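You operate a simulated robot arm through the tools that you are given. There is no shell and no other tool. Be economical: measure what you need, move in short steps, check, and stop when the job is done.

Carry out the task below with a simulated robot arm. There is one attempt and no reset: what you move stays moved.

JOB
Rub the oxide off the earth bracket, then clamp the strap down.
Fine: use the abrasive pad and put it back; lower the strap, then turn the clamp tight. What is to be rubbed or washed off counts as gone when no trace of it is left.

The check looks at the end state, three seconds after you hand in, the way a careful person would. Anything else that was tipped, shoved, dropped, spilled or broken makes it a failure.

ROBOT AND FRAMES
A 6-joint arm with a two-finger parallel gripper, fixed in place. Base frame: the origin is at the foot of the arm, x ahead of it, y to its left, z up. Units: mm, degrees, N and s.
With the tool pointing down near the work surface it reaches from about 480 to 880 mm from the base axis. Its first joint turns from -115.0 to 115.0 degrees. Payload 4.2 kg.
The TCP is the grasp point between the finger pads, 23 mm short of the fingertips. In the tool frame z runs along the fingers and y along their closing line. Largest opening 94 mm; finger width 38, thickness 10; the body of the gripper, 54 by 96 mm, starts 39 mm behind the TCP.
Orientation is that of the tool frame in the base frame, as a unit quaternion [x, y, z, w]. With the fingers straight down and closing along the base's y, the tool's x points along the base's -x, its y along +y and its z along -z.

CONTROLS
- The arm moves only by the tool arm_command. Its arguments are lists of equal length, an entry for each row: "delta_rot": the turn, a rotation vector about the base's x, y, z in units of 6 degrees (1.0 is 6 degrees), a list of three; "offset": the shift along the base's x, y, z in units of 40 mm (1.0 is 40 mm), a list of three; "gripper": the finger opening in cm, from 0 to 9.4. In form: {"delta_rot": [[rx, ry, rz], ...], "offset": [[x, y, z], ...], "gripper": [gripper, ...]}. A call has 1 to 12 rows; each row shifts and turns the commanded pose from where the row before left it. A call with a number of a shift or a turn outside -1 to 1 is refused whole. A row lasts 0.2 s, in which the tool goes at most 50 mm and 8.6 degrees; a call with a longer step from one row to the next is refused whole, and so is a gripper value outside its range. Where a pose cannot be reached the arm comes as near as it can. A force on the tool above 40 N (or 10 N above the force at the start of the call, whichever is more), or a blocked arm, ends the call early, and 0.2 s more pass. The fingers move at their own pace (about 108 mm/s each) and stop on an object; they squeeze with about 31 N. The grip force told is the motor's: it shows also when the fingers shut on nothing. Time passes only in rows, and 0.2 s behind the last, so rows that do not move let the fingers close. The reply holds the time, the measured pose of the TCP, the force on the tool along the base axes, the opening and the grip force, in the units named above and with some noise, with the torque about the TCP (base axes, N m) and any sound that the robot's microphone picked up.
- Cameras (640 x 400 px; columns grow to the right, rows downward): "scene" is fixed at [220.2, 507, 1774.1]; the picture's right is [-0.81, -0.59, 0.00], its down [-0.33, 0.45, -0.83] and it looks along [0.49, -0.67, -0.56] (base axes); focal length 342 px, centre (320, 200). "wrist" rides on the gripper at [86, 16, -75] in the tool frame; the picture's right is [-0.18, 0.98, 0.00], its down [-0.58, -0.11, -0.81] and it looks along [-0.79, -0.15, 0.59] (tool axes); focal length 243 px, centre (320, 200). There is no depth. A picture from a camera that has moved, and an enlarged one, comes with that camera's place and axes in the base frame and with its lens. The place of the scene camera against the robot may be out by one fixed shift of up to 12 mm in any direction.
- camera(camera): a new picture of that camera. No time passes.
- raise_lower(by): slides the trunk up (or, below 0, down) by that many mm; the arm rides with it, the base frame stays. It gives what a move gives, with no picture.
- enlarge(camera, box): a new picture of the part [left, top, right, bottom] of that camera's present view, enlarged. No time passes.
- close_job(): hands the job in; it is judged then, once.

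Work in short steps. Places have to be worked out from the pictures, the camera data and where the tool is seen: move nearer, look again, correct. Check each grasp and each placing, and mend what went wrong. You have 120 turns and 76 pictures in all, those below and enlarged ones among them. Open the gripper and draw the arm clear of the work before you hand the job in, unless the task says otherwise; then end with one line.

The tools are called as a command line: name --argument value ..., lists and objects as JSON in quotes. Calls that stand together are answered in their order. arm_command: Moves the arm, as the interface text tells. Its arguments: {"type":"object","properties":{"delta_rot":{"type":"array","items":{"type":"array","items":{"type":"number"}}},"offset":{"type":"array","items":{"type":"array","items":{"type":"number"}}},"gripper":{"type":"array","items":{"type":"number"}}},"required":["delta_rot","offset","gripper"]} The other tools are called the same way: raise_lower (by) slides the trunk up or down; camera (camera) takes a picture; enlarge (camera, box) takes an enlarged picture of a part of a camera's view; close_job () hands the job in.

At the start:

```text
t: 0.0
position: [597.6, -78.1, 1404.5]
orientation: [0.0, 1.0, 0.0, 0.0]
contact_force: [-0.3, 0.6, 0.6]
wrist_torque: [-0.01, 0.01, -0.01]
grip_width: 94.3
grasp_force: 0.1
trunk travel left (down, up): [-850.0, 140.0]
```

scene: 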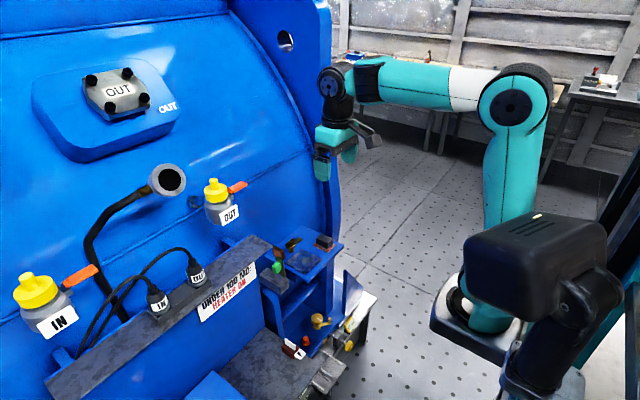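
wrist: 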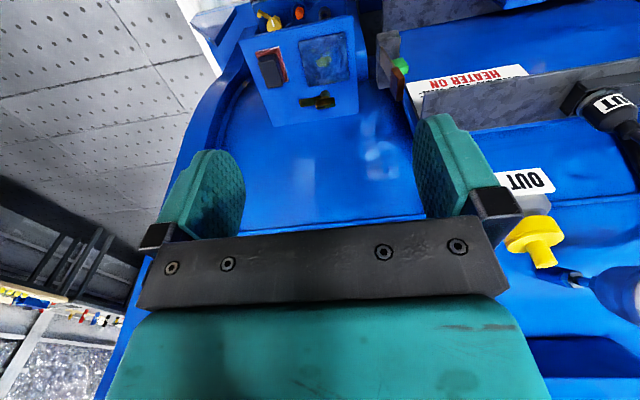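

I start by looking closer at the work area around the small blue shelf seen in both pictures.

enlarge --camera "scene" --box '[220, 220, 380, 400]'

enlarge --camera "wrist" --box '[220, 0, 420, 125]'

```text
2.22 times, centred on (300, 310) of scene
camera zoom: at [220.2, 507.0, 1774.1], right [-0.81, -0.59, 0.0], down [-0.33, 0.45, -0.83], along [0.49, -0.67, -0.56], focal length 761 px, centre (364, -44)
```

zoom: 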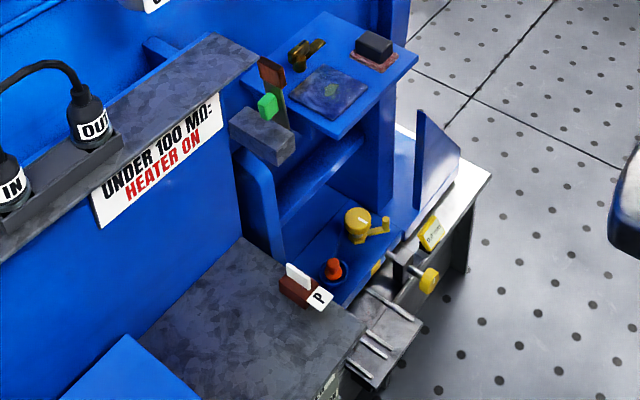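

```text
3.20 times, centred on (320, 62) of wrist
camera zoom: at [512.3, -60.7, 1480.1], right [0.18, 0.98, 0.0], down [0.58, -0.11, 0.81], along [0.79, -0.15, -0.59], focal length 776 px, centre (320, 640)
```

zoom: 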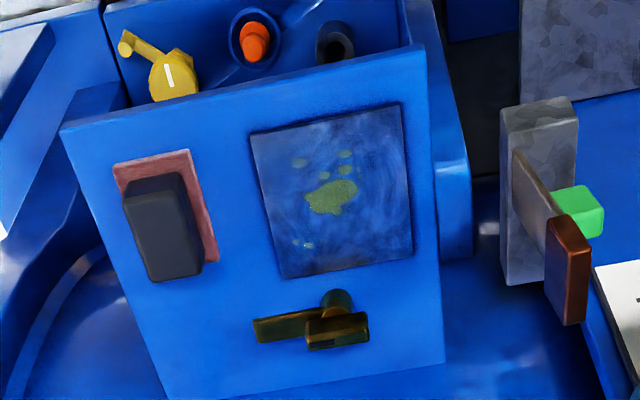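

The shelf surface seems to lie near z≈1000 around x 700–800, y −190 to 0. I bring the arm down with the trunk and draw back to look more closely.

raise_lower --by -150

arm_command --delta_rot '[[0, 0, 0], [0, 0, 0], [0, 0, 0]]' --offset '[[-0.8, -0.5, 0], [-0.8, -0.5, 0], [-0.6, -0.5, 0]]' --gripper '[9.4, 9.4, 9.4]'

camera --camera "wrist"

```text
t: 1.8
position: [598.6, -77.4, 1255.3]
orientation: [0.0, 1.0, 0.0, -0.001]
contact_force: [0.5, -0.9, -0.4]
wrist_torque: [-0.02, -0.01, 0.0]
grip_width: 94.0
grasp_force: 0.0
trunk travel left (down, up): [-700.0, 290.0]
```

```text
t: 2.5
position: [509.4, -137.1, 1255.8]
orientation: [0.0, 1.0, 0.0, 0.0]
contact_force: [0.1, 0.0, -0.1]
wrist_torque: [-0.02, 0.02, -0.01]
grip_width: 93.8
grasp_force: 0.0
trunk travel left (down, up): [-700.0, 290.0]
```

```text
71 pictures are left
camera wrist: at [423.5, -120.7, 1329.9], right [0.18, 0.98, 0.0], down [0.58, -0.11, 0.81], along [0.79, -0.15, -0.59], focal length 243 px, centre (320, 200)
```

wrist: 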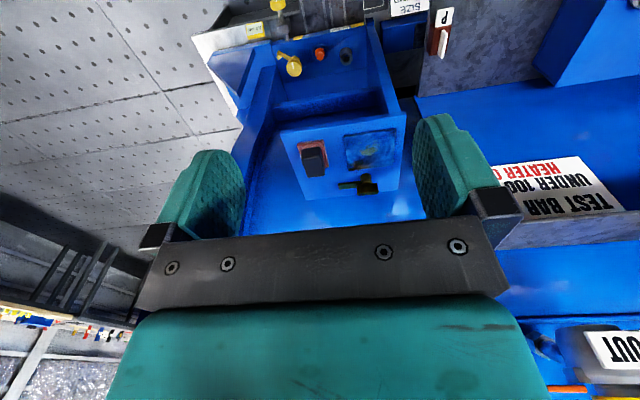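

enlarge --camera "wrist" --box '[260, 105, 420, 205]'

enlarge --camera "wrist" --box '[190, 0, 480, 130]'

enlarge --camera "scene" --box '[260, 215, 350, 290]'

```text
4.00 times, centred on (340, 155) of wrist
camera zoom: at [423.5, -120.7, 1329.9], right [0.18, 0.98, 0.0], down [0.58, -0.11, 0.81], along [0.79, -0.15, -0.59], focal length 970 px, centre (240, 380)
```

zoom: 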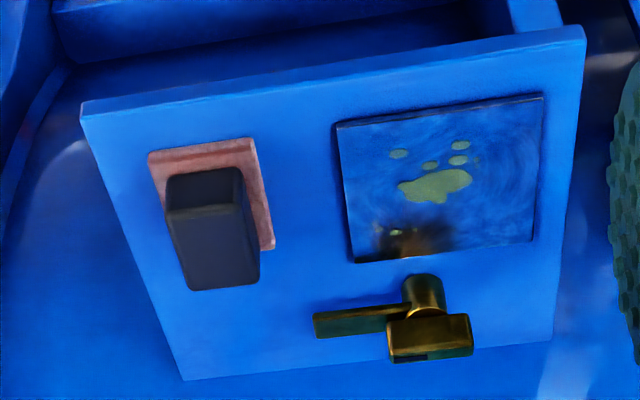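

```text
2.21 times, centred on (335, 65) of wrist
camera zoom: at [423.5, -120.7, 1329.9], right [0.18, 0.98, 0.0], down [0.58, -0.11, 0.81], along [0.79, -0.15, -0.59], focal length 535 px, centre (287, 498)
```

zoom: 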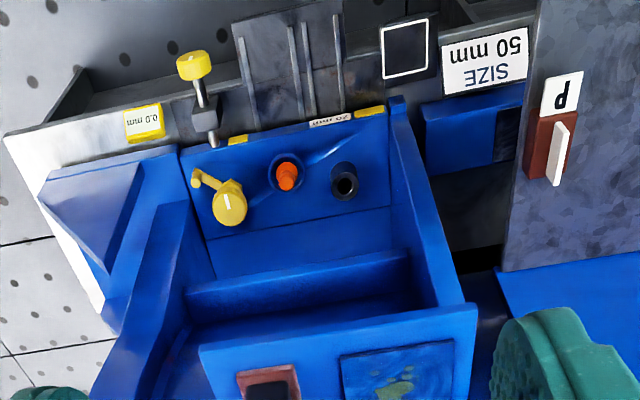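

```text
5.33 times, centred on (305, 252) of scene
camera zoom: at [220.2, 507.0, 1774.1], right [-0.81, -0.59, 0.0], down [-0.33, 0.45, -0.83], along [0.49, -0.67, -0.56], focal length 1826 px, centre (400, -80)
```

zoom: 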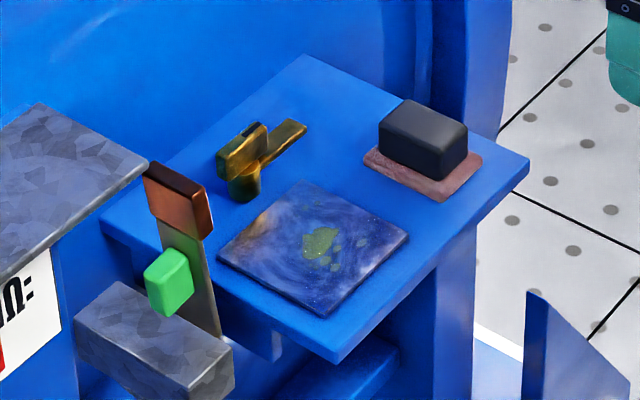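

Triangulating from the two wrist views: the bracket plate spans x 676–755, y −130…−51 at z≈1022. The pad (about 48×33×22) is centred near (710, −187) with its top at ≈1046, and the clamp post is near (779, −100). I move above the pad and look again.

arm_command --delta_rot '[[0, 0, 0], [0, 0, 0], [0, 0, 0], [0, 0, 0], [0, 0, 0], [0, 0, 0]]' --offset '[[0.8, -0.21, -0.4], [0.8, -0.21, -0.4], [0.8, -0.21, -0.4], [0.8, -0.21, -0.4], [0.9, -0.21, -0.4], [0.9, -0.2, -0.4]]' --gripper '[9.4, 9.4, 9.4, 9.4, 7, 7]'

camera --camera "wrist"

enlarge --camera "scene" --box '[260, 205, 350, 280]'

```text
t: 4.0
position: [710.3, -186.8, 1159.5]
orientation: [0.0, 1.0, 0.0, 0.0]
contact_force: [-0.4, 0.0, 1.0]
wrist_torque: [-0.04, -0.05, -0.04]
grip_width: 70.0
grasp_force: 0.0
trunk travel left (down, up): [-700.0, 290.0]
```

```text
67 pictures are left
camera wrist: at [623.4, -170.9, 1234.5], right [0.18, 0.98, 0.0], down [0.58, -0.11, 0.81], along [0.79, -0.15, -0.59], focal length 243 px, centre (320, 200)
```

wrist: 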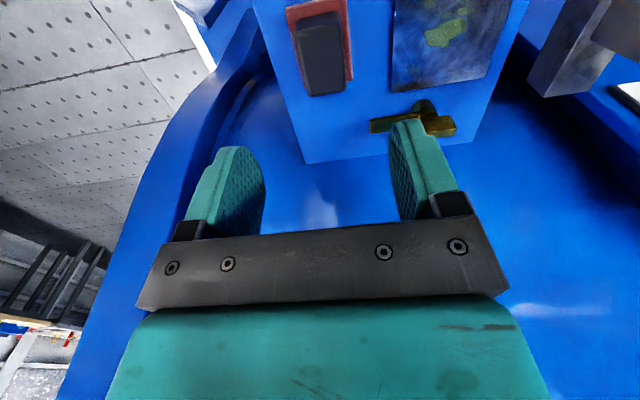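

```text
5.33 times, centred on (305, 242) of scene
camera zoom: at [220.2, 507.0, 1774.1], right [-0.81, -0.59, 0.0], down [-0.33, 0.45, -0.83], along [0.49, -0.67, -0.56], focal length 1826 px, centre (400, -27)
```

zoom: 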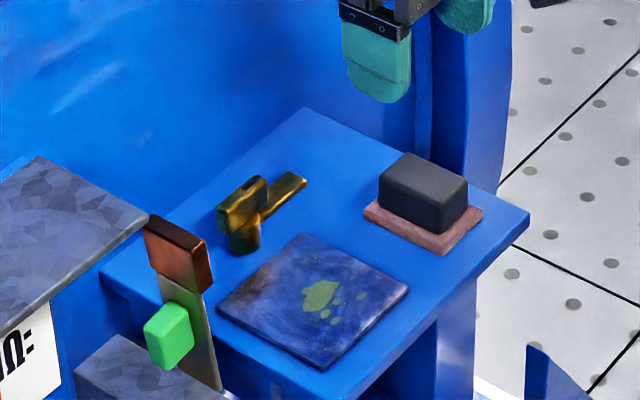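

The new view agrees (pad far edge at x≈733, right edge y≈−171). I go straight down to TCP z≈1056, leaving the fingertips about 8 mm above the mat, and close.

arm_command --delta_rot '[[0, 0, 0], [0, 0, 0], [0, 0, 0], [0, 0, 0], [0, 0, 0], [0, 0, 0], [0, 0, 0]]' --offset '[[0, 0, -0.8], [0, 0, -0.8], [0, 0, -0.6], [0, 0, -0.38], [0, 0, 0], [0, 0, 0], [0, 0, 0]]' --gripper '[7, 7, 7, 7, 2, 2, 2]'

enlarge --camera "scene" --box '[260, 205, 350, 280]'

```text
t: 5.5
position: [710.0, -188.2, 1056.4]
orientation: [0.0, 1.0, 0.001, -0.001]
contact_force: [-0.2, 0.3, 1.1]
wrist_torque: [-0.06, -0.06, 0.0]
grip_width: 31.4
grasp_force: 30.8
trunk travel left (down, up): [-700.0, 290.0]
```

```text
5.33 times, centred on (305, 242) of scene
camera zoom: at [220.2, 507.0, 1774.1], right [-0.81, -0.59, 0.0], down [-0.33, 0.45, -0.83], along [0.49, -0.67, -0.56], focal length 1826 px, centre (400, -27)
```

zoom: 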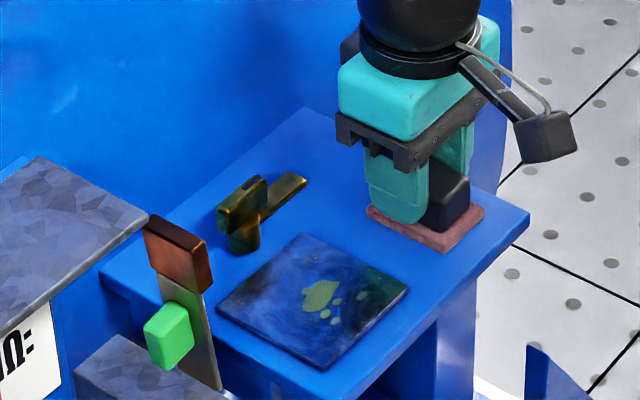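

Pad is gripped (31.4 mm, 31 N). I lift it 30 mm and look before carrying it over to the plate.

arm_command --delta_rot '[[0, 0, 0], [0, 0, 0], [0, 0, 0], [0, 0, 0]]' --offset '[[0, 0, 0.4], [0, 0, 0.4], [0, 0.8, 0], [0, 0.9, 0]]' --gripper '[2, 2, 2, 2]'

enlarge --camera "scene" --box '[260, 205, 350, 280]'

camera --camera "wrist"

```text
t: 6.5
position: [709.9, -121.8, 1087.7]
orientation: [0.001, 1.0, 0.0, 0.0]
contact_force: [0.1, -0.4, -0.8]
wrist_torque: [0.05, 0.0, -0.01]
grip_width: 31.2
grasp_force: 31.2
trunk travel left (down, up): [-700.0, 290.0]
```

```text
5.33 times, centred on (305, 242) of scene
camera zoom: at [220.2, 507.0, 1774.1], right [-0.81, -0.59, 0.0], down [-0.33, 0.45, -0.83], along [0.49, -0.67, -0.56], focal length 1826 px, centre (400, -27)
```

zoom: 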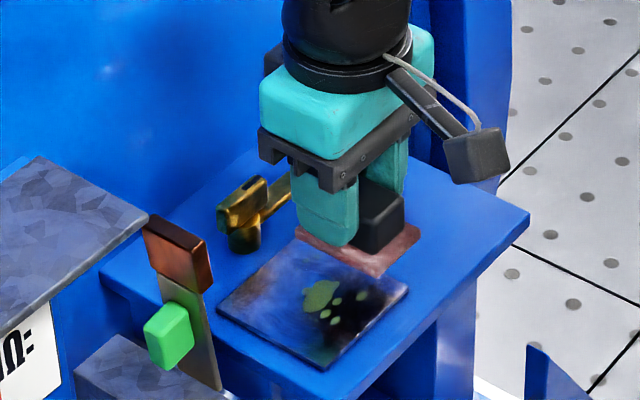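

```text
63 pictures are left
camera wrist: at [624.0, -103.6, 1162.9], right [0.19, 0.98, 0.0], down [0.58, -0.11, 0.81], along [0.79, -0.15, -0.59], focal length 243 px, centre (320, 200)
```

wrist: 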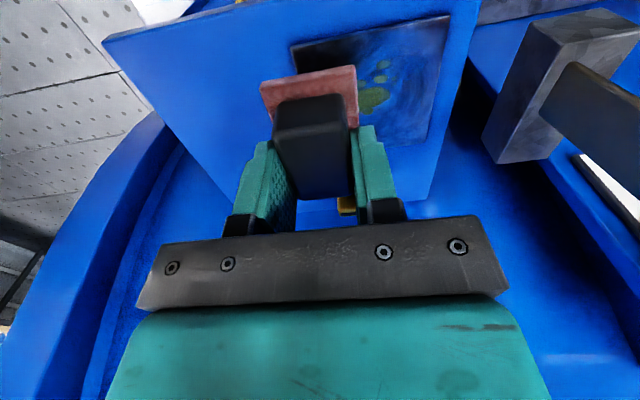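

The pink abrasive face rides with the block (bottom ≈38 mm below TCP). I move over the plate and go down to just above it, then feel for contact in small steps.

arm_command --delta_rot '[[0, 0, 0], [0, 0, 0], [0, 0, 0], [0, 0, 0]]' --offset '[[0.15, 0.7, 0], [0, 0, -0.4], [0, 0, -0.15], [0, 0, 0]]' --gripper '[2, 2, 2, 2]'

arm_command --delta_rot '[[0, 0, 0], [0, 0, 0]]' --offset '[[0, 0, -0.05], [0, 0, -0.05]]' --gripper '[2, 2]'

```text
t: 7.5
position: [717.1, -91.0, 1065.2]
orientation: [0.0, 1.0, 0.0, 0.0]
contact_force: [-0.3, 0.4, -1.5]
wrist_torque: [0.03, -0.04, 0.0]
grip_width: 31.5
grasp_force: 30.9
trunk travel left (down, up): [-700.0, 290.0]
```

```text
t: 8.2
position: [715.4, -91.9, 1062.7]
orientation: [0.0, 1.0, 0.0, 0.0]
contact_force: [0.5, 0.0, 0.7]
wrist_torque: [0.0, -0.03, 0.02]
grip_width: 31.1
grasp_force: 31.1
trunk travel left (down, up): [-700.0, 290.0]
```

No contact yet; I step further down.

arm_command --delta_rot '[[0, 0, 0], [0, 0, 0]]' --offset '[[0, 0, -0.03], [0, 0, 0]]' --gripper '[2, 2]'

arm_command --delta_rot '[[0, 0, 0], [0, 0, 0]]' --offset '[[0, 0, -0.03], [0, 0, 0]]' --gripper '[2, 2]'

arm_command --delta_rot '[[0, 0, 0], [0, 0, 0]]' --offset '[[0, 0, -0.03], [0, 0, 0]]' --gripper '[2, 2]'

```text
t: 8.8
position: [715.4, -92.9, 1060.7]
orientation: [0.0, 1.0, -0.001, 0.0]
contact_force: [0.4, -0.2, -2.0]
wrist_torque: [0.05, 0.01, 0.04]
grip_width: 31.5
grasp_force: 30.7
trunk travel left (down, up): [-700.0, 290.0]
```

```text
t: 9.3
position: [716.0, -91.2, 1059.5]
orientation: [-0.001, 1.0, 0.0, 0.001]
contact_force: [-0.2, -0.8, 7.0]
wrist_torque: [-0.04, 0.0, 0.03]
grip_width: 31.1
grasp_force: 31.1
trunk travel left (down, up): [-700.0, 290.0]
```

```text
t: 9.9
position: [714.6, -90.5, 1060.0]
orientation: [0.0, 1.0, -0.001, 0.001]
contact_force: [0.5, -1.2, 22.2]
wrist_torque: [-0.04, 0.4, 0.0]
grip_width: 31.2
grasp_force: 31.2
trunk travel left (down, up): [-700.0, 290.0]
```

Contact at TCP z≈1060 with 22 N. I ease off slightly and rub in strokes along y at several x.

arm_command --delta_rot '[[0, 0, 0], [0, 0, 0], [0, 0, 0], [0, 0, 0], [0, 0, 0], [0, 0, 0], [0, 0, 0], [0, 0, 0], [0, 0, 0], [0, 0, 0], [0, 0, 0], [0, 0, 0]]' --offset '[[0, 0.25, 0.015], [0, 0.25, 0], [0, -0.3, 0], [0, -0.3, 0], [0, -0.3, 0], [0, -0.3, 0], [0.2, 0, 0], [0, 0.3, 0], [0, 0.3, 0], [0, 0.3, 0], [0, 0.3, 0], [-0.2, 0, 0]]' --gripper '[2, 2, 2, 2, 2, 2, 2, 2, 2, 2, 2, 2]'

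arm_command --delta_rot '[[0, 0, 0], [0, 0, 0], [0, 0, 0], [0, 0, 0], [0, 0, 0], [0, 0, 0], [0, 0, 0], [0, 0, 0], [0, 0, 0], [0, 0, 0], [0, 0, 0], [0, 0, 0]]' --offset '[[-0.2, 0, 0], [0, -0.3, 0], [0, -0.3, 0], [0, -0.3, 0], [0, -0.3, 0], [0.2, 0, 0], [0, 0.3, 0], [0, 0.3, 0], [0, 0.3, 0], [0, -0.25, 0], [0, -0.25, 0], [0, 0, 0]]' --gripper '[2, 2, 2, 2, 2, 2, 2, 2, 2, 2, 2, 2]'

```text
t: 12.6
position: [715.8, -70.9, 1059.3]
orientation: [-0.001, 1.0, 0.001, 0.001]
contact_force: [7.6, 1.5, 22.1]
wrist_torque: [0.02, -0.23, 0.01]
grip_width: 31.2
grasp_force: 30.5
trunk travel left (down, up): [-700.0, 290.0]
```

```text
t: 15.2
position: [715.7, -103.4, 1061.1]
orientation: [0.0, 1.0, -0.001, 0.0]
contact_force: [-0.5, 3.5, 10.4]
wrist_torque: [0.11, -0.16, 0.07]
grip_width: 31.4
grasp_force: 31.5
trunk travel left (down, up): [-700.0, 290.0]
```

Rubbed the area twice with 10–22 N. I lift and move the pad aside to inspect the plate.

arm_command --delta_rot '[[0, 0, 0], [0, 0, 0], [0, 0, 0], [0, 0, 0]]' --offset '[[0, 0, 0.4], [0, 0, 0.4], [0, -1, 0], [0, -1, 0]]' --gripper '[2, 2, 2, 2]'

enlarge --camera "scene" --box '[285, 235, 335, 275]'

enlarge --camera "wrist" --box '[340, 0, 540, 125]'

```text
t: 16.1
position: [715.2, -182.8, 1091.5]
orientation: [0.0, 1.0, 0.0, 0.0]
contact_force: [-0.2, 0.5, -0.3]
wrist_torque: [-0.03, 0.04, -0.02]
grip_width: 31.6
grasp_force: 30.5
trunk travel left (down, up): [-700.0, 290.0]
```

```text
10.00 times, centred on (310, 255) of scene
camera zoom: at [220.2, 507.0, 1774.1], right [-0.81, -0.59, 0.0], down [-0.33, 0.45, -0.83], along [0.49, -0.67, -0.56], focal length 3423 px, centre (420, -350)
```

zoom: 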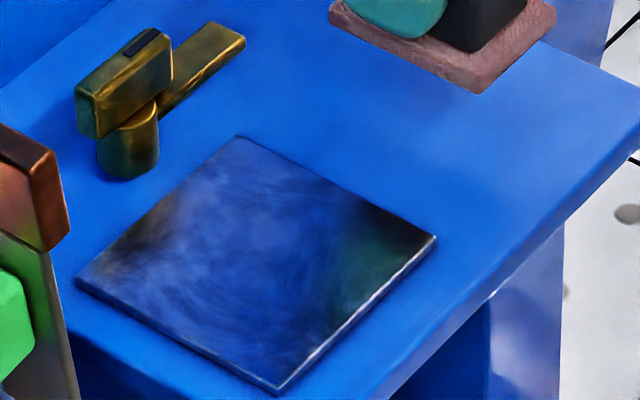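

```text
3.20 times, centred on (440, 62) of wrist
camera zoom: at [629.8, -165.2, 1166.1], right [0.18, 0.98, 0.0], down [0.58, -0.11, 0.81], along [0.79, -0.15, -0.59], focal length 776 px, centre (-64, 640)
```

zoom: 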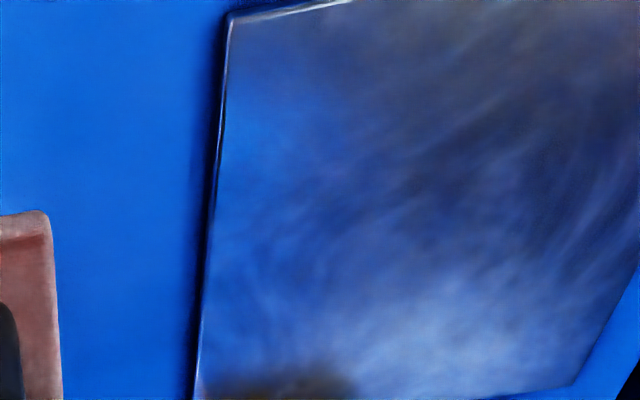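

The plate looks clean from both views (the remaining dark patches are moving reflections). I return the pad to its original place, down to z≈1057.

arm_command --delta_rot '[[0, 0, 0], [0, 0, 0], [0, 0, 0], [0, 0, 0], [0, 0, 0]]' --offset '[[-0.13, -0.12, 0], [0, 0, -0.4], [0, 0, -0.35], [0, 0, -0.08], [0, 0, 0]]' --gripper '[2, 2, 2, 2, 2]'

```text
t: 17.4
position: [710.6, -187.8, 1058.6]
orientation: [0.0, 1.0, 0.0, 0.0]
contact_force: [0.0, -0.2, -0.4]
wrist_torque: [0.01, 0.01, 0.03]
grip_width: 31.3
grasp_force: 30.7
trunk travel left (down, up): [-700.0, 290.0]
```

arm_command --delta_rot '[[0, 0, 0], [0, 0, 0]]' --offset '[[0, 0, -0.04], [0, 0, 0]]' --gripper '[2, 2]'

```text
t: 17.9
position: [711.2, -188.0, 1056.9]
orientation: [0.001, 1.0, -0.001, -0.001]
contact_force: [0.2, 0.8, -0.8]
wrist_torque: [-0.01, 0.01, 0.02]
grip_width: 31.6
grasp_force: 31.1
trunk travel left (down, up): [-700.0, 290.0]
```

No contact yet; a little further down until the table is felt.

arm_command --delta_rot '[[0, 0, 0], [0, 0, 0]]' --offset '[[0, 0, -0.025], [0, 0, 0]]' --gripper '[2, 2]'

```text
t: 18.6
position: [711.2, -188.9, 1056.2]
orientation: [0.0, 1.0, 0.0, 0.001]
contact_force: [0.3, 0.4, 3.7]
wrist_torque: [0.02, -0.01, 0.01]
grip_width: 31.3
grasp_force: 30.8
trunk travel left (down, up): [-700.0, 290.0]
```

Touching (3.7 N). I release and rise.

arm_command --delta_rot '[[0, 0, 0], [0, 0, 0], [0, 0, 0], [0, 0, 0], [0, 0, 0]]' --offset '[[0, 0, 0], [0, 0, 0], [0, 0, 0.5], [0, 0, 1], [0, 0, 1]]' --gripper '[6, 6, 6, 6, 6]'

enlarge --camera "scene" --box '[260, 205, 350, 280]'

```text
t: 19.8
position: [710.3, -187.3, 1155.7]
orientation: [0.001, 1.0, 0.0, 0.001]
contact_force: [0.1, -0.1, -1.4]
wrist_torque: [0.02, 0.05, -0.01]
grip_width: 60.0
grasp_force: 0.1
trunk travel left (down, up): [-700.0, 290.0]
```

```text
5.33 times, centred on (305, 242) of scene
camera zoom: at [220.2, 507.0, 1774.1], right [-0.81, -0.59, 0.0], down [-0.33, 0.45, -0.83], along [0.49, -0.67, -0.56], focal length 1826 px, centre (400, -27)
```

zoom: 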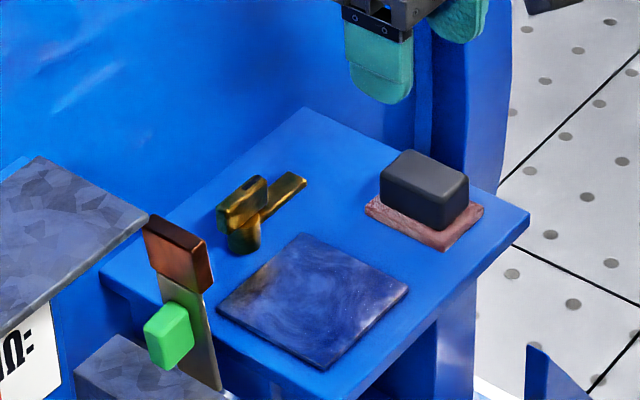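

Pad is back in place and the plate is clean. Next I view the upright strap (≈(720, 17), top ≈1140) from behind with open fingers.

arm_command --delta_rot '[[0, 0, 0], [0, 0, 0], [0, 0, 0], [0, 0, 0], [0, 0, 0]]' --offset '[[-0.9, 0.6, 0.2], [-0.9, 0.7, 0.2], [-0.9, 0.8, 0.2], [-0.9, 0.8, 0.2], [-0.4, 1, 0.2]]' --gripper '[9.4, 9.4, 9.4, 9.4, 9.4]'

camera --camera "wrist"

enlarge --camera "scene" --box '[230, 210, 320, 300]'

```text
t: 20.9
position: [550.8, -32.3, 1194.5]
orientation: [0.001, 1.0, 0.0, -0.001]
contact_force: [0.2, -0.4, -0.7]
wrist_torque: [0.0, 0.0, 0.02]
grip_width: 94.3
grasp_force: 0.1
trunk travel left (down, up): [-700.0, 290.0]
```

```text
59 pictures are left
camera wrist: at [463.7, -15.1, 1268.7], right [0.19, 0.98, 0.0], down [0.58, -0.11, 0.81], along [0.79, -0.15, -0.59], focal length 243 px, centre (320, 200)
```

wrist: 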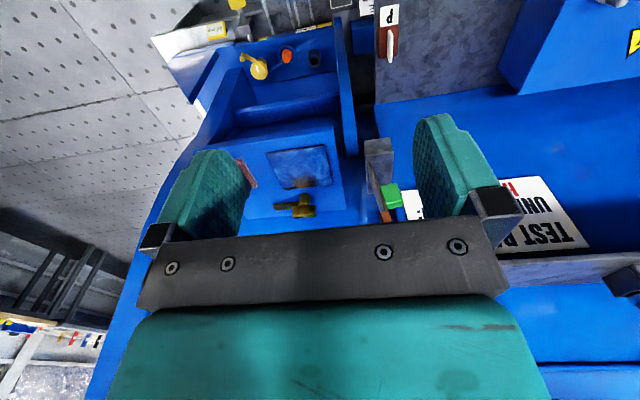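

```text
4.44 times, centred on (275, 255) of scene
camera zoom: at [220.2, 507.0, 1774.1], right [-0.81, -0.59, 0.0], down [-0.33, 0.45, -0.83], along [0.49, -0.67, -0.56], focal length 1521 px, centre (520, -44)
```

zoom: 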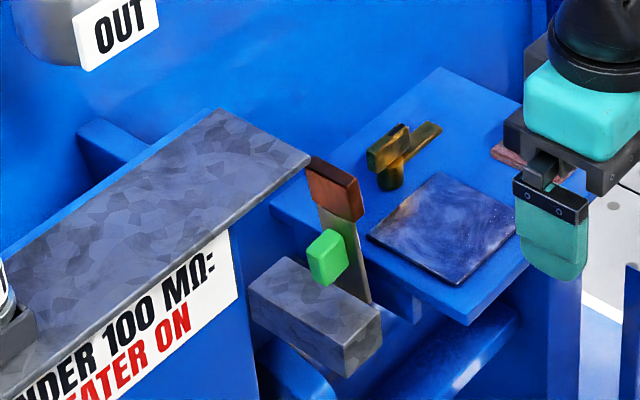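

enlarge --camera "wrist" --box '[320, 110, 480, 225]'

```text
3.48 times, centred on (400, 168) of wrist
camera zoom: at [463.7, -15.1, 1268.7], right [0.19, 0.98, 0.0], down [0.58, -0.11, 0.81], along [0.79, -0.15, -0.59], focal length 844 px, centre (42, 313)
```

zoom: 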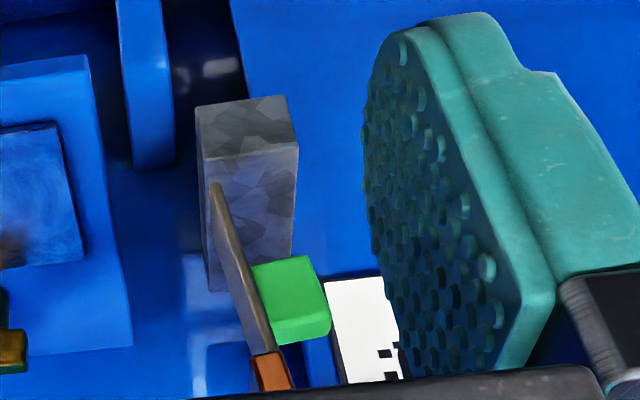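

The strap stands near vertical with the green knob on its +y side, but the grey rail may overhang close by. I go up and to the left to see the rail, label panel and strap together.

raise_lower --by 200

arm_command --delta_rot '[[0, 0, 0], [0, 0, 0], [0, 0, 0]]' --offset '[[-0.3, 0.9, 0], [-0.2, 0.9, 0], [-0.2, 0.9, 0]]' --gripper '[9.4, 9.4, 9.4]'

camera --camera "wrist"

```text
t: 23.1
position: [549.7, -32.0, 1394.6]
orientation: [0.0, 1.0, 0.0, 0.0]
contact_force: [-0.4, 0.2, 0.9]
wrist_torque: [0.0, 0.01, -0.02]
grip_width: 93.9
grasp_force: 0.0
trunk travel left (down, up): [-900.0, 90.0]
```

```text
t: 23.9
position: [522.3, 77.5, 1393.9]
orientation: [0.001, 1.0, 0.0, 0.0]
contact_force: [0.3, -0.8, 0.4]
wrist_torque: [0.03, -0.03, -0.01]
grip_width: 93.6
grasp_force: 0.1
trunk travel left (down, up): [-900.0, 90.0]
```

```text
56 pictures are left
camera wrist: at [435.7, 93.6, 1468.5], right [0.18, 0.98, 0.0], down [0.58, -0.11, 0.81], along [0.79, -0.15, -0.59], focal length 243 px, centre (320, 200)
```

wrist: 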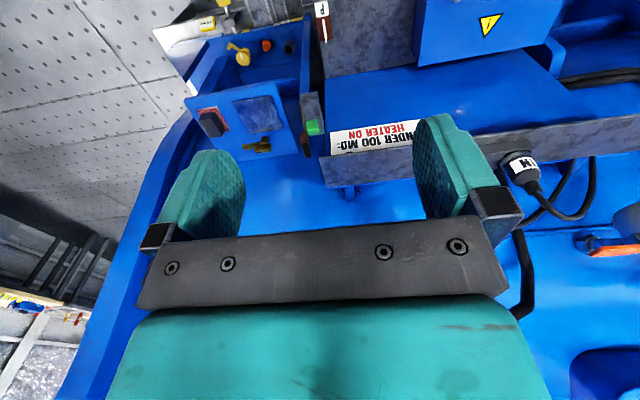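

enlarge --camera "wrist" --box '[280, 80, 440, 200]'

```text
3.33 times, centred on (360, 140) of wrist
camera zoom: at [435.7, 93.6, 1468.5], right [0.18, 0.98, 0.0], down [0.58, -0.11, 0.81], along [0.79, -0.15, -0.59], focal length 809 px, centre (187, 400)
```

zoom: 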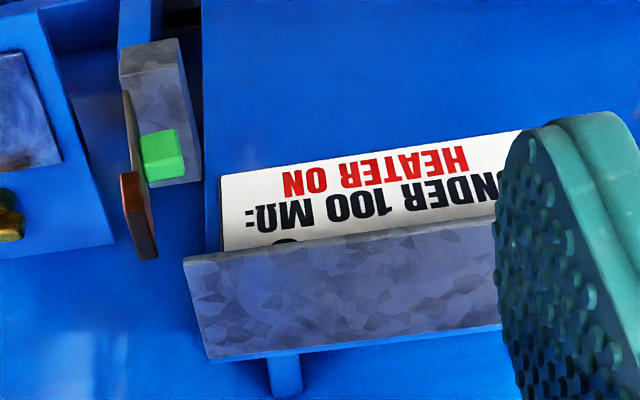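

Rail end lies at y≈38, x 714–796, top z≈1174, only ~18 mm from the strap. So I'll straddle the strap's copper tip with open fingers (one slim finger in the gap) and draw it toward −y. First hover at about (698, 0, 1215).

arm_command --delta_rot '[[0, 0, 0], [0, 0, 0], [0, 0, 0], [0, 0, 0], [0, 0, 0]]' --offset '[[0.88, -0.39, 0], [0.88, -0.39, 0], [0.88, -0.39, 0], [0.88, -0.39, 0], [0.88, -0.39, 0]]' --gripper '[5, 5, 5, 5, 5]'

raise_lower --by -180

camera --camera "wrist"

enlarge --camera "scene" --box '[240, 200, 340, 290]'

```text
t: 25.1
position: [698.4, -2.9, 1393.2]
orientation: [0.0, 1.0, 0.001, 0.0]
contact_force: [-0.5, 0.1, 0.4]
wrist_torque: [0.01, -0.02, -0.03]
grip_width: 50.0
grasp_force: 0.1
trunk travel left (down, up): [-900.0, 90.0]
```

```text
t: 27.1
position: [698.1, -3.3, 1213.2]
orientation: [0.0, 1.0, 0.0, 0.0]
contact_force: [0.4, 0.3, 1.1]
wrist_torque: [0.01, -0.02, 0.02]
grip_width: 50.2
grasp_force: 0.0
trunk travel left (down, up): [-720.0, 270.0]
```

```text
54 pictures are left
camera wrist: at [612.6, 14.3, 1288.1], right [0.18, 0.98, 0.0], down [0.58, -0.11, 0.81], along [0.79, -0.15, -0.59], focal length 243 px, centre (320, 200)
```

wrist: 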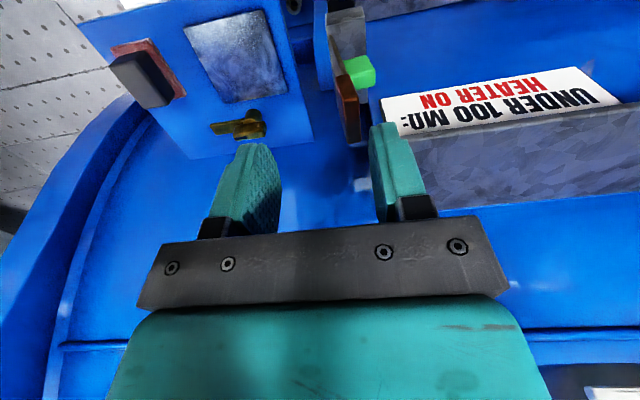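

```text
4.44 times, centred on (290, 245) of scene
camera zoom: at [220.2, 507.0, 1774.1], right [-0.81, -0.59, 0.0], down [-0.33, 0.45, -0.83], along [0.49, -0.67, -0.56], focal length 1521 px, centre (453, 0)
```

zoom: 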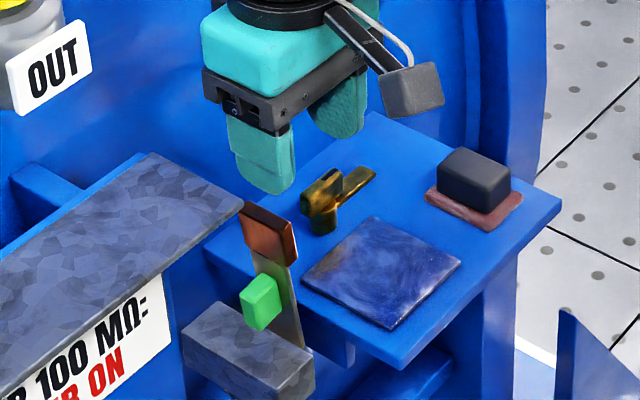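

enlarge --camera "wrist" --box '[290, 0, 450, 150]'

```text
2.67 times, centred on (370, 75) of wrist
camera zoom: at [612.6, 14.3, 1288.1], right [0.18, 0.98, 0.0], down [0.58, -0.11, 0.81], along [0.79, -0.15, -0.59], focal length 647 px, centre (187, 533)
```

zoom: 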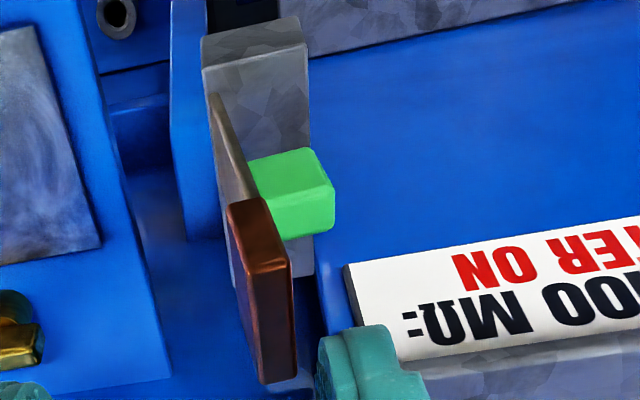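

Tip is now measured at x 704–740, y 11–22, top z≈1140; rail end y≈38. With opening 57 mm and centre y −3, the +y finger occupies y 25.5–35.5. I descend so the tips reach about z 1122.

arm_command --delta_rot '[[0, 0, 0], [0, 0, 0], [0, 0, 0], [0, 0, 0]]' --offset '[[-0.03, 0, -0.5], [0, 0, -0.5], [0, 0, -0.4], [0, 0, -0.3]]' --gripper '[5.7, 5.7, 5.7, 5.7]'

enlarge --camera "scene" --box '[240, 200, 340, 290]'

enlarge --camera "wrist" --box '[290, 0, 450, 150]'

```text
t: 28.1
position: [698.3, -1.8, 1146.4]
orientation: [0.0, 1.0, 0.001, 0.001]
contact_force: [0.6, 0.6, 11.7]
wrist_torque: [0.49, -0.04, -0.06]
grip_width: 57.0
grasp_force: 0.1
trunk travel left (down, up): [-720.0, 270.0]
```

```text
4.44 times, centred on (290, 245) of scene
camera zoom: at [220.2, 507.0, 1774.1], right [-0.81, -0.59, 0.0], down [-0.33, 0.45, -0.83], along [0.49, -0.67, -0.56], focal length 1521 px, centre (453, 0)
```

zoom: 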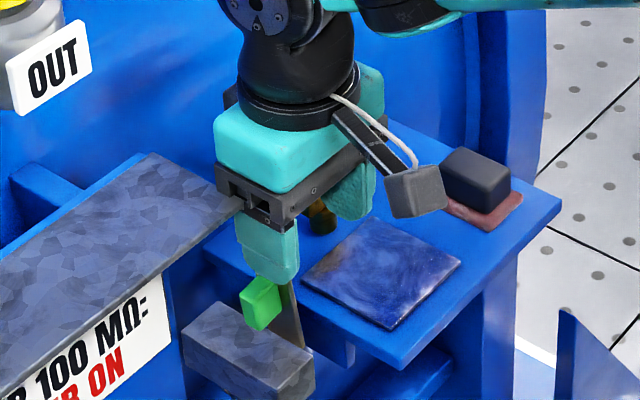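

```text
2.67 times, centred on (370, 75) of wrist
camera zoom: at [611.1, 14.4, 1221.1], right [0.18, 0.98, 0.0], down [0.58, -0.11, 0.81], along [0.79, -0.15, -0.59], focal length 647 px, centre (187, 533)
```

zoom: 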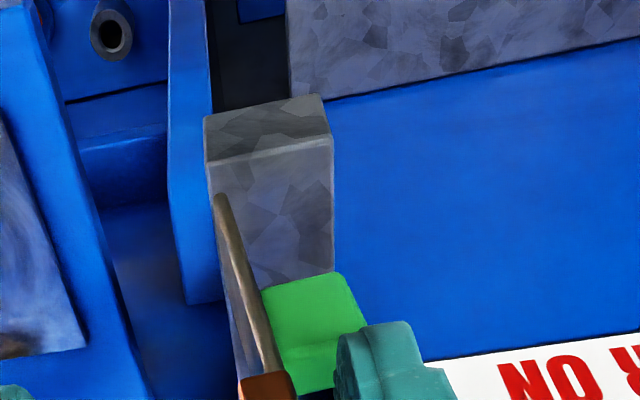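

Light contact (11.7 N at y≈42, gripper body on the rail edge). I rise 4 mm and draw toward −y, watching the forces.

arm_command --delta_rot '[[0, 0, 0], [0, 0, 0], [0, 0, 0], [0, 0, 0]]' --offset '[[0, 0, 0.1], [0, -0.2, 0], [0, -0.2, 0], [0, 0, 0]]' --gripper '[5.7, 5.7, 5.7, 5.7]'

enlarge --camera "scene" --box '[240, 200, 340, 290]'

```text
t: 29.1
position: [697.8, -18.4, 1149.1]
orientation: [0.0, 1.0, 0.0, 0.001]
contact_force: [-0.5, 0.4, -0.5]
wrist_torque: [-0.03, -0.01, 0.02]
grip_width: 57.0
grasp_force: 0.2
trunk travel left (down, up): [-720.0, 270.0]
```

```text
4.44 times, centred on (290, 245) of scene
camera zoom: at [220.2, 507.0, 1774.1], right [-0.81, -0.59, 0.0], down [-0.33, 0.45, -0.83], along [0.49, -0.67, -0.56], focal length 1521 px, centre (453, 0)
```

zoom: 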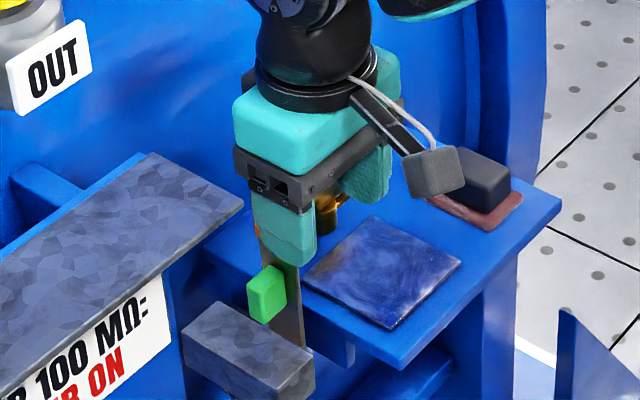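

The strap is following the finger. I continue along the arc.

arm_command --delta_rot '[[0, 0, 0], [0, 0, 0], [0, 0, 0], [0, 0, 0], [0, 0, 0], [0, 0, 0]]' --offset '[[0, -0.3, -0.05], [0, -0.3, -0.1], [0, -0.3, -0.15], [0, -0.3, -0.2], [0, -0.3, -0.25], [0, 0, 0]]' --gripper '[5.7, 5.7, 5.7, 5.7, 5.7, 5.7]'

enlarge --camera "scene" --box '[240, 200, 340, 290]'

camera --camera "wrist"

```text
t: 30.5
position: [696.1, -78.3, 1119.5]
orientation: [0.0, 1.0, 0.0, 0.0]
contact_force: [-0.1, 0.3, 0.3]
wrist_torque: [0.05, 0.02, 0.0]
grip_width: 57.2
grasp_force: 0.1
trunk travel left (down, up): [-720.0, 270.0]
```

```text
4.44 times, centred on (290, 245) of scene
camera zoom: at [220.2, 507.0, 1774.1], right [-0.81, -0.59, 0.0], down [-0.33, 0.45, -0.83], along [0.49, -0.67, -0.56], focal length 1521 px, centre (453, 0)
```

zoom: 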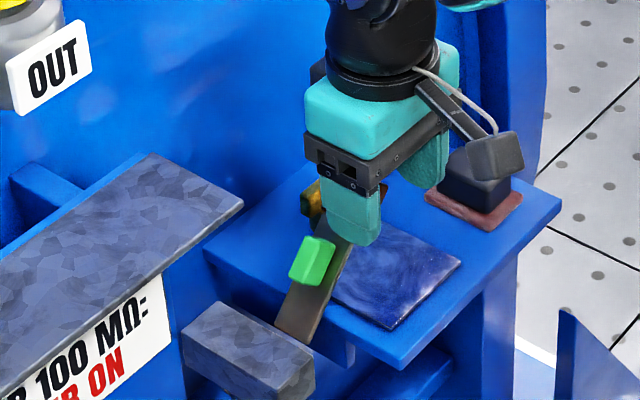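

```text
47 pictures are left
camera wrist: at [611.7, -61.4, 1194.1], right [0.18, 0.98, 0.0], down [0.58, -0.11, 0.81], along [0.79, -0.15, -0.59], focal length 243 px, centre (320, 200)
```

wrist: 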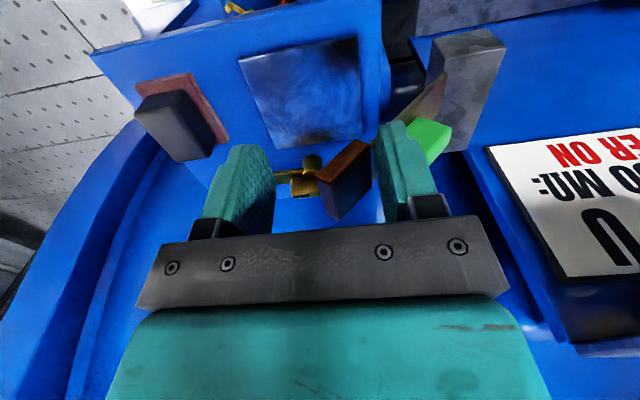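

Strap holds at ~40°. I rise, close the fingers, and move to above the copper end to press it down from its upper side.

arm_command --delta_rot '[[0, 0, 0], [0, 0, 0], [0, 0, 0], [0, 0, 0], [0, 0, 0], [0, 0, 0]]' --offset '[[0, 0.0, 0.8], [0, 0, 0.6], [0.3, 0.5, 0], [0.25, 0.5, 0], [0, 0, 0], [0, 0, 0]]' --gripper '[5.7, 5.7, 2, 0, 0, 0]'

enlarge --camera "scene" --box '[240, 200, 340, 290]'

camera --camera "wrist"

```text
t: 31.9
position: [720.7, -37.6, 1174.6]
orientation: [-0.001, 1.0, 0.0, 0.0]
contact_force: [-0.2, -0.2, -0.1]
wrist_torque: [-0.01, -0.01, 0.03]
grip_width: 0.0
grasp_force: 31.3
trunk travel left (down, up): [-720.0, 270.0]
```

```text
4.44 times, centred on (290, 245) of scene
camera zoom: at [220.2, 507.0, 1774.1], right [-0.81, -0.59, 0.0], down [-0.33, 0.45, -0.83], along [0.49, -0.67, -0.56], focal length 1521 px, centre (453, 0)
```

zoom: 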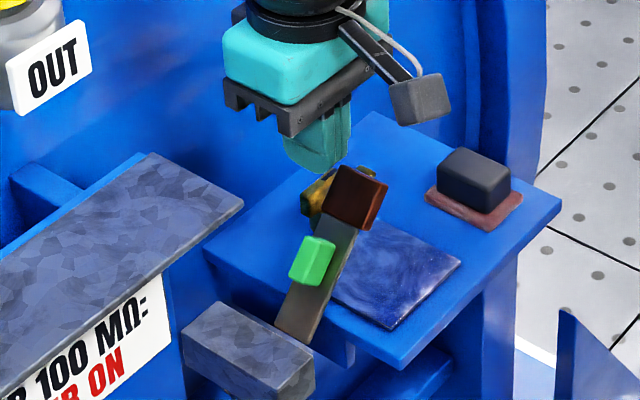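

```text
45 pictures are left
camera wrist: at [634.8, -21.3, 1249.8], right [0.18, 0.98, 0.0], down [0.58, -0.11, 0.81], along [0.79, -0.15, -0.59], focal length 243 px, centre (320, 200)
```

wrist: 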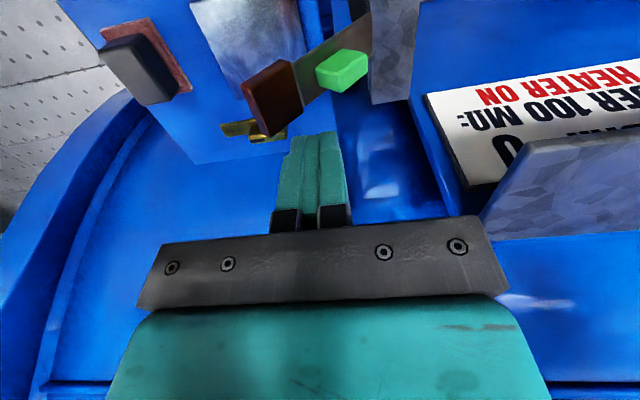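

Lug centre is now about (722, −67, 1098), strap ~50° down. I shift to y≈−62 and press downward while drifting −y.

arm_command --delta_rot '[[0, 0, 0], [0, 0, 0], [0, 0, 0], [0, 0, 0], [0, 0, 0], [0, 0, 0], [0, 0, 0]]' --offset '[[0, -0.6, 0], [0, 0, -0.6], [0, 0, -0.5], [0, -0.1, -0.25], [0, -0.1, -0.25], [0, -0.1, -0.25], [0, 0, 0]]' --gripper '[0, 0, 0, 0, 0, 0, 0]'

enlarge --camera "scene" --box '[240, 200, 340, 290]'

```text
t: 33.5
position: [719.9, -76.5, 1102.7]
orientation: [0.0, 1.0, 0.0, 0.0]
contact_force: [0.6, -0.2, 1.4]
wrist_torque: [0.01, 0.01, 0.01]
grip_width: 0.2
grasp_force: 30.9
trunk travel left (down, up): [-720.0, 270.0]
```

```text
4.44 times, centred on (290, 245) of scene
camera zoom: at [220.2, 507.0, 1774.1], right [-0.81, -0.59, 0.0], down [-0.33, 0.45, -0.83], along [0.49, -0.67, -0.56], focal length 1521 px, centre (453, 0)
```

zoom: 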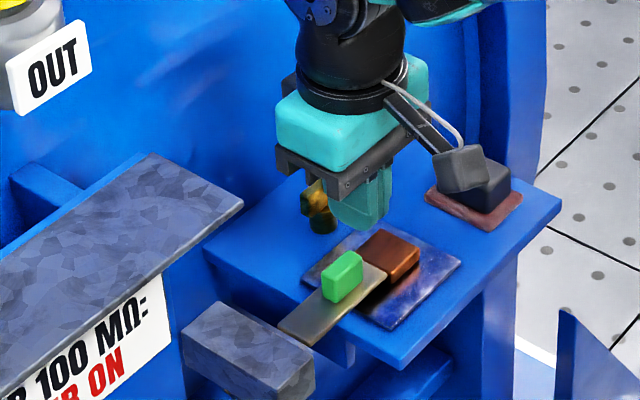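

The strap has swung down onto the bracket. I press gently on the lug to make sure it is seated.

arm_command --delta_rot '[[0, 0, 0], [0, 0, 0], [0, 0, 0], [0, 0, 0], [0, 0, 0]]' --offset '[[0, -0.3, -0.3], [0, 0, -0.3], [0, 0, -0.2], [0, 0, -0.1], [0, 0, 0]]' --gripper '[0, 0, 0, 0, 0]'

enlarge --camera "scene" --box '[275, 220, 335, 270]'

```text
t: 34.7
position: [718.6, -87.3, 1065.5]
orientation: [0.0, 1.0, 0.0, -0.001]
contact_force: [-0.2, 0.2, -0.4]
wrist_torque: [0.02, 0.02, 0.0]
grip_width: 0.0
grasp_force: 31.0
trunk travel left (down, up): [-720.0, 270.0]
```

```text
8.00 times, centred on (305, 245) of scene
camera zoom: at [220.2, 507.0, 1774.1], right [-0.81, -0.59, 0.0], down [-0.33, 0.45, -0.83], along [0.49, -0.67, -0.56], focal length 2738 px, centre (440, -160)
```

zoom: 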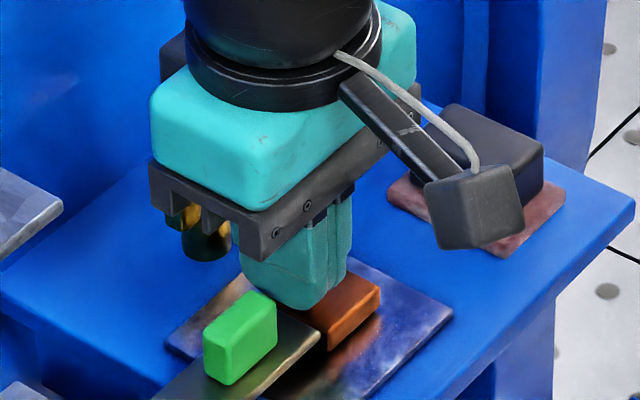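

arm_command --delta_rot '[[0, 0, 0], [0, 0, 0], [0, 0, 0]]' --offset '[[0, 0, -0.07], [0, 0, -0.07], [0, 0, 0]]' --gripper '[0, 0, 0]'

```text
t: 35.5
position: [718.4, -87.2, 1060.2]
orientation: [0.001, 1.0, -0.001, 0.0]
contact_force: [-0.4, -0.1, 0.3]
wrist_torque: [-0.01, 0.02, -0.02]
grip_width: 0.0
grasp_force: 31.2
trunk travel left (down, up): [-720.0, 270.0]
```

arm_command --delta_rot '[[0, 0, 0], [0, 0, 0], [0, 0, 0]]' --offset '[[0, 0, -0.05], [0, 0, -0.05], [0, 0, 0]]' --gripper '[0, 0, 0]'

```text
t: 36.3
position: [719.0, -86.4, 1060.0]
orientation: [-0.001, 1.0, 0.0, 0.003]
contact_force: [-1.0, -1.4, 35.6]
wrist_torque: [0.05, 0.66, 0.18]
grip_width: 0.1
grasp_force: 31.0
trunk travel left (down, up): [-720.0, 270.0]
```

Seated firmly (lug top at z≈1037). I rise and draw back to study the clamp.

arm_command --delta_rot '[[0, 0, 0], [0, 0, 0], [0, 0, 0], [0, 0, 0], [0, 0, 0], [0, 0, 0]]' --offset '[[0, 0, 0.6], [0, 0, 1], [-0.5, -0.0, 0.8], [-1, 0, 0.2], [-1, 0, 0], [0, 0, 0]]' --gripper '[0, 0, 4, 9.4, 9.4, 9.4]'

enlarge --camera "wrist" --box '[250, 60, 410, 220]'

enlarge --camera "scene" --box '[275, 220, 335, 270]'

```text
t: 37.7
position: [619.9, -87.1, 1159.5]
orientation: [0.001, 1.0, 0.0, 0.0]
contact_force: [0.5, 0.0, 0.6]
wrist_torque: [0.02, -0.02, 0.0]
grip_width: 94.1
grasp_force: 0.1
trunk travel left (down, up): [-720.0, 270.0]
```

```text
2.50 times, centred on (330, 140) of wrist
camera zoom: at [532.8, -70.2, 1234.1], right [0.18, 0.98, 0.0], down [0.58, -0.11, 0.81], along [0.79, -0.15, -0.59], focal length 606 px, centre (295, 350)
```

zoom: 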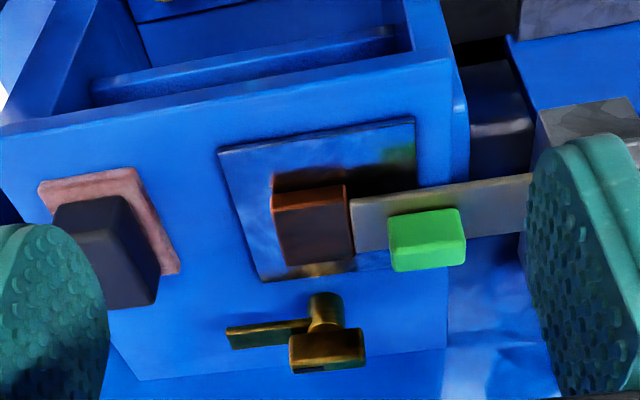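

```text
8.00 times, centred on (305, 245) of scene
camera zoom: at [220.2, 507.0, 1774.1], right [-0.81, -0.59, 0.0], down [-0.33, 0.45, -0.83], along [0.49, -0.67, -0.56], focal length 2738 px, centre (440, -160)
```

zoom: 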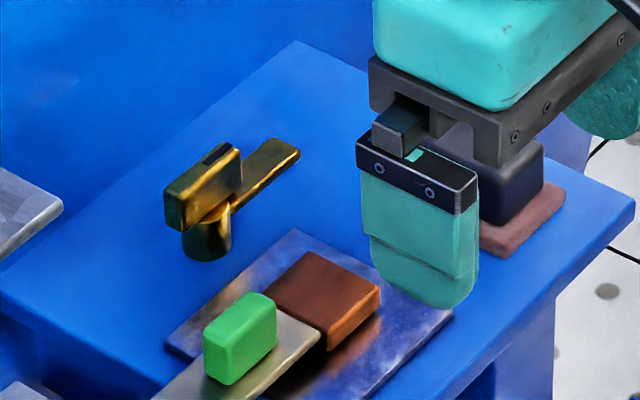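

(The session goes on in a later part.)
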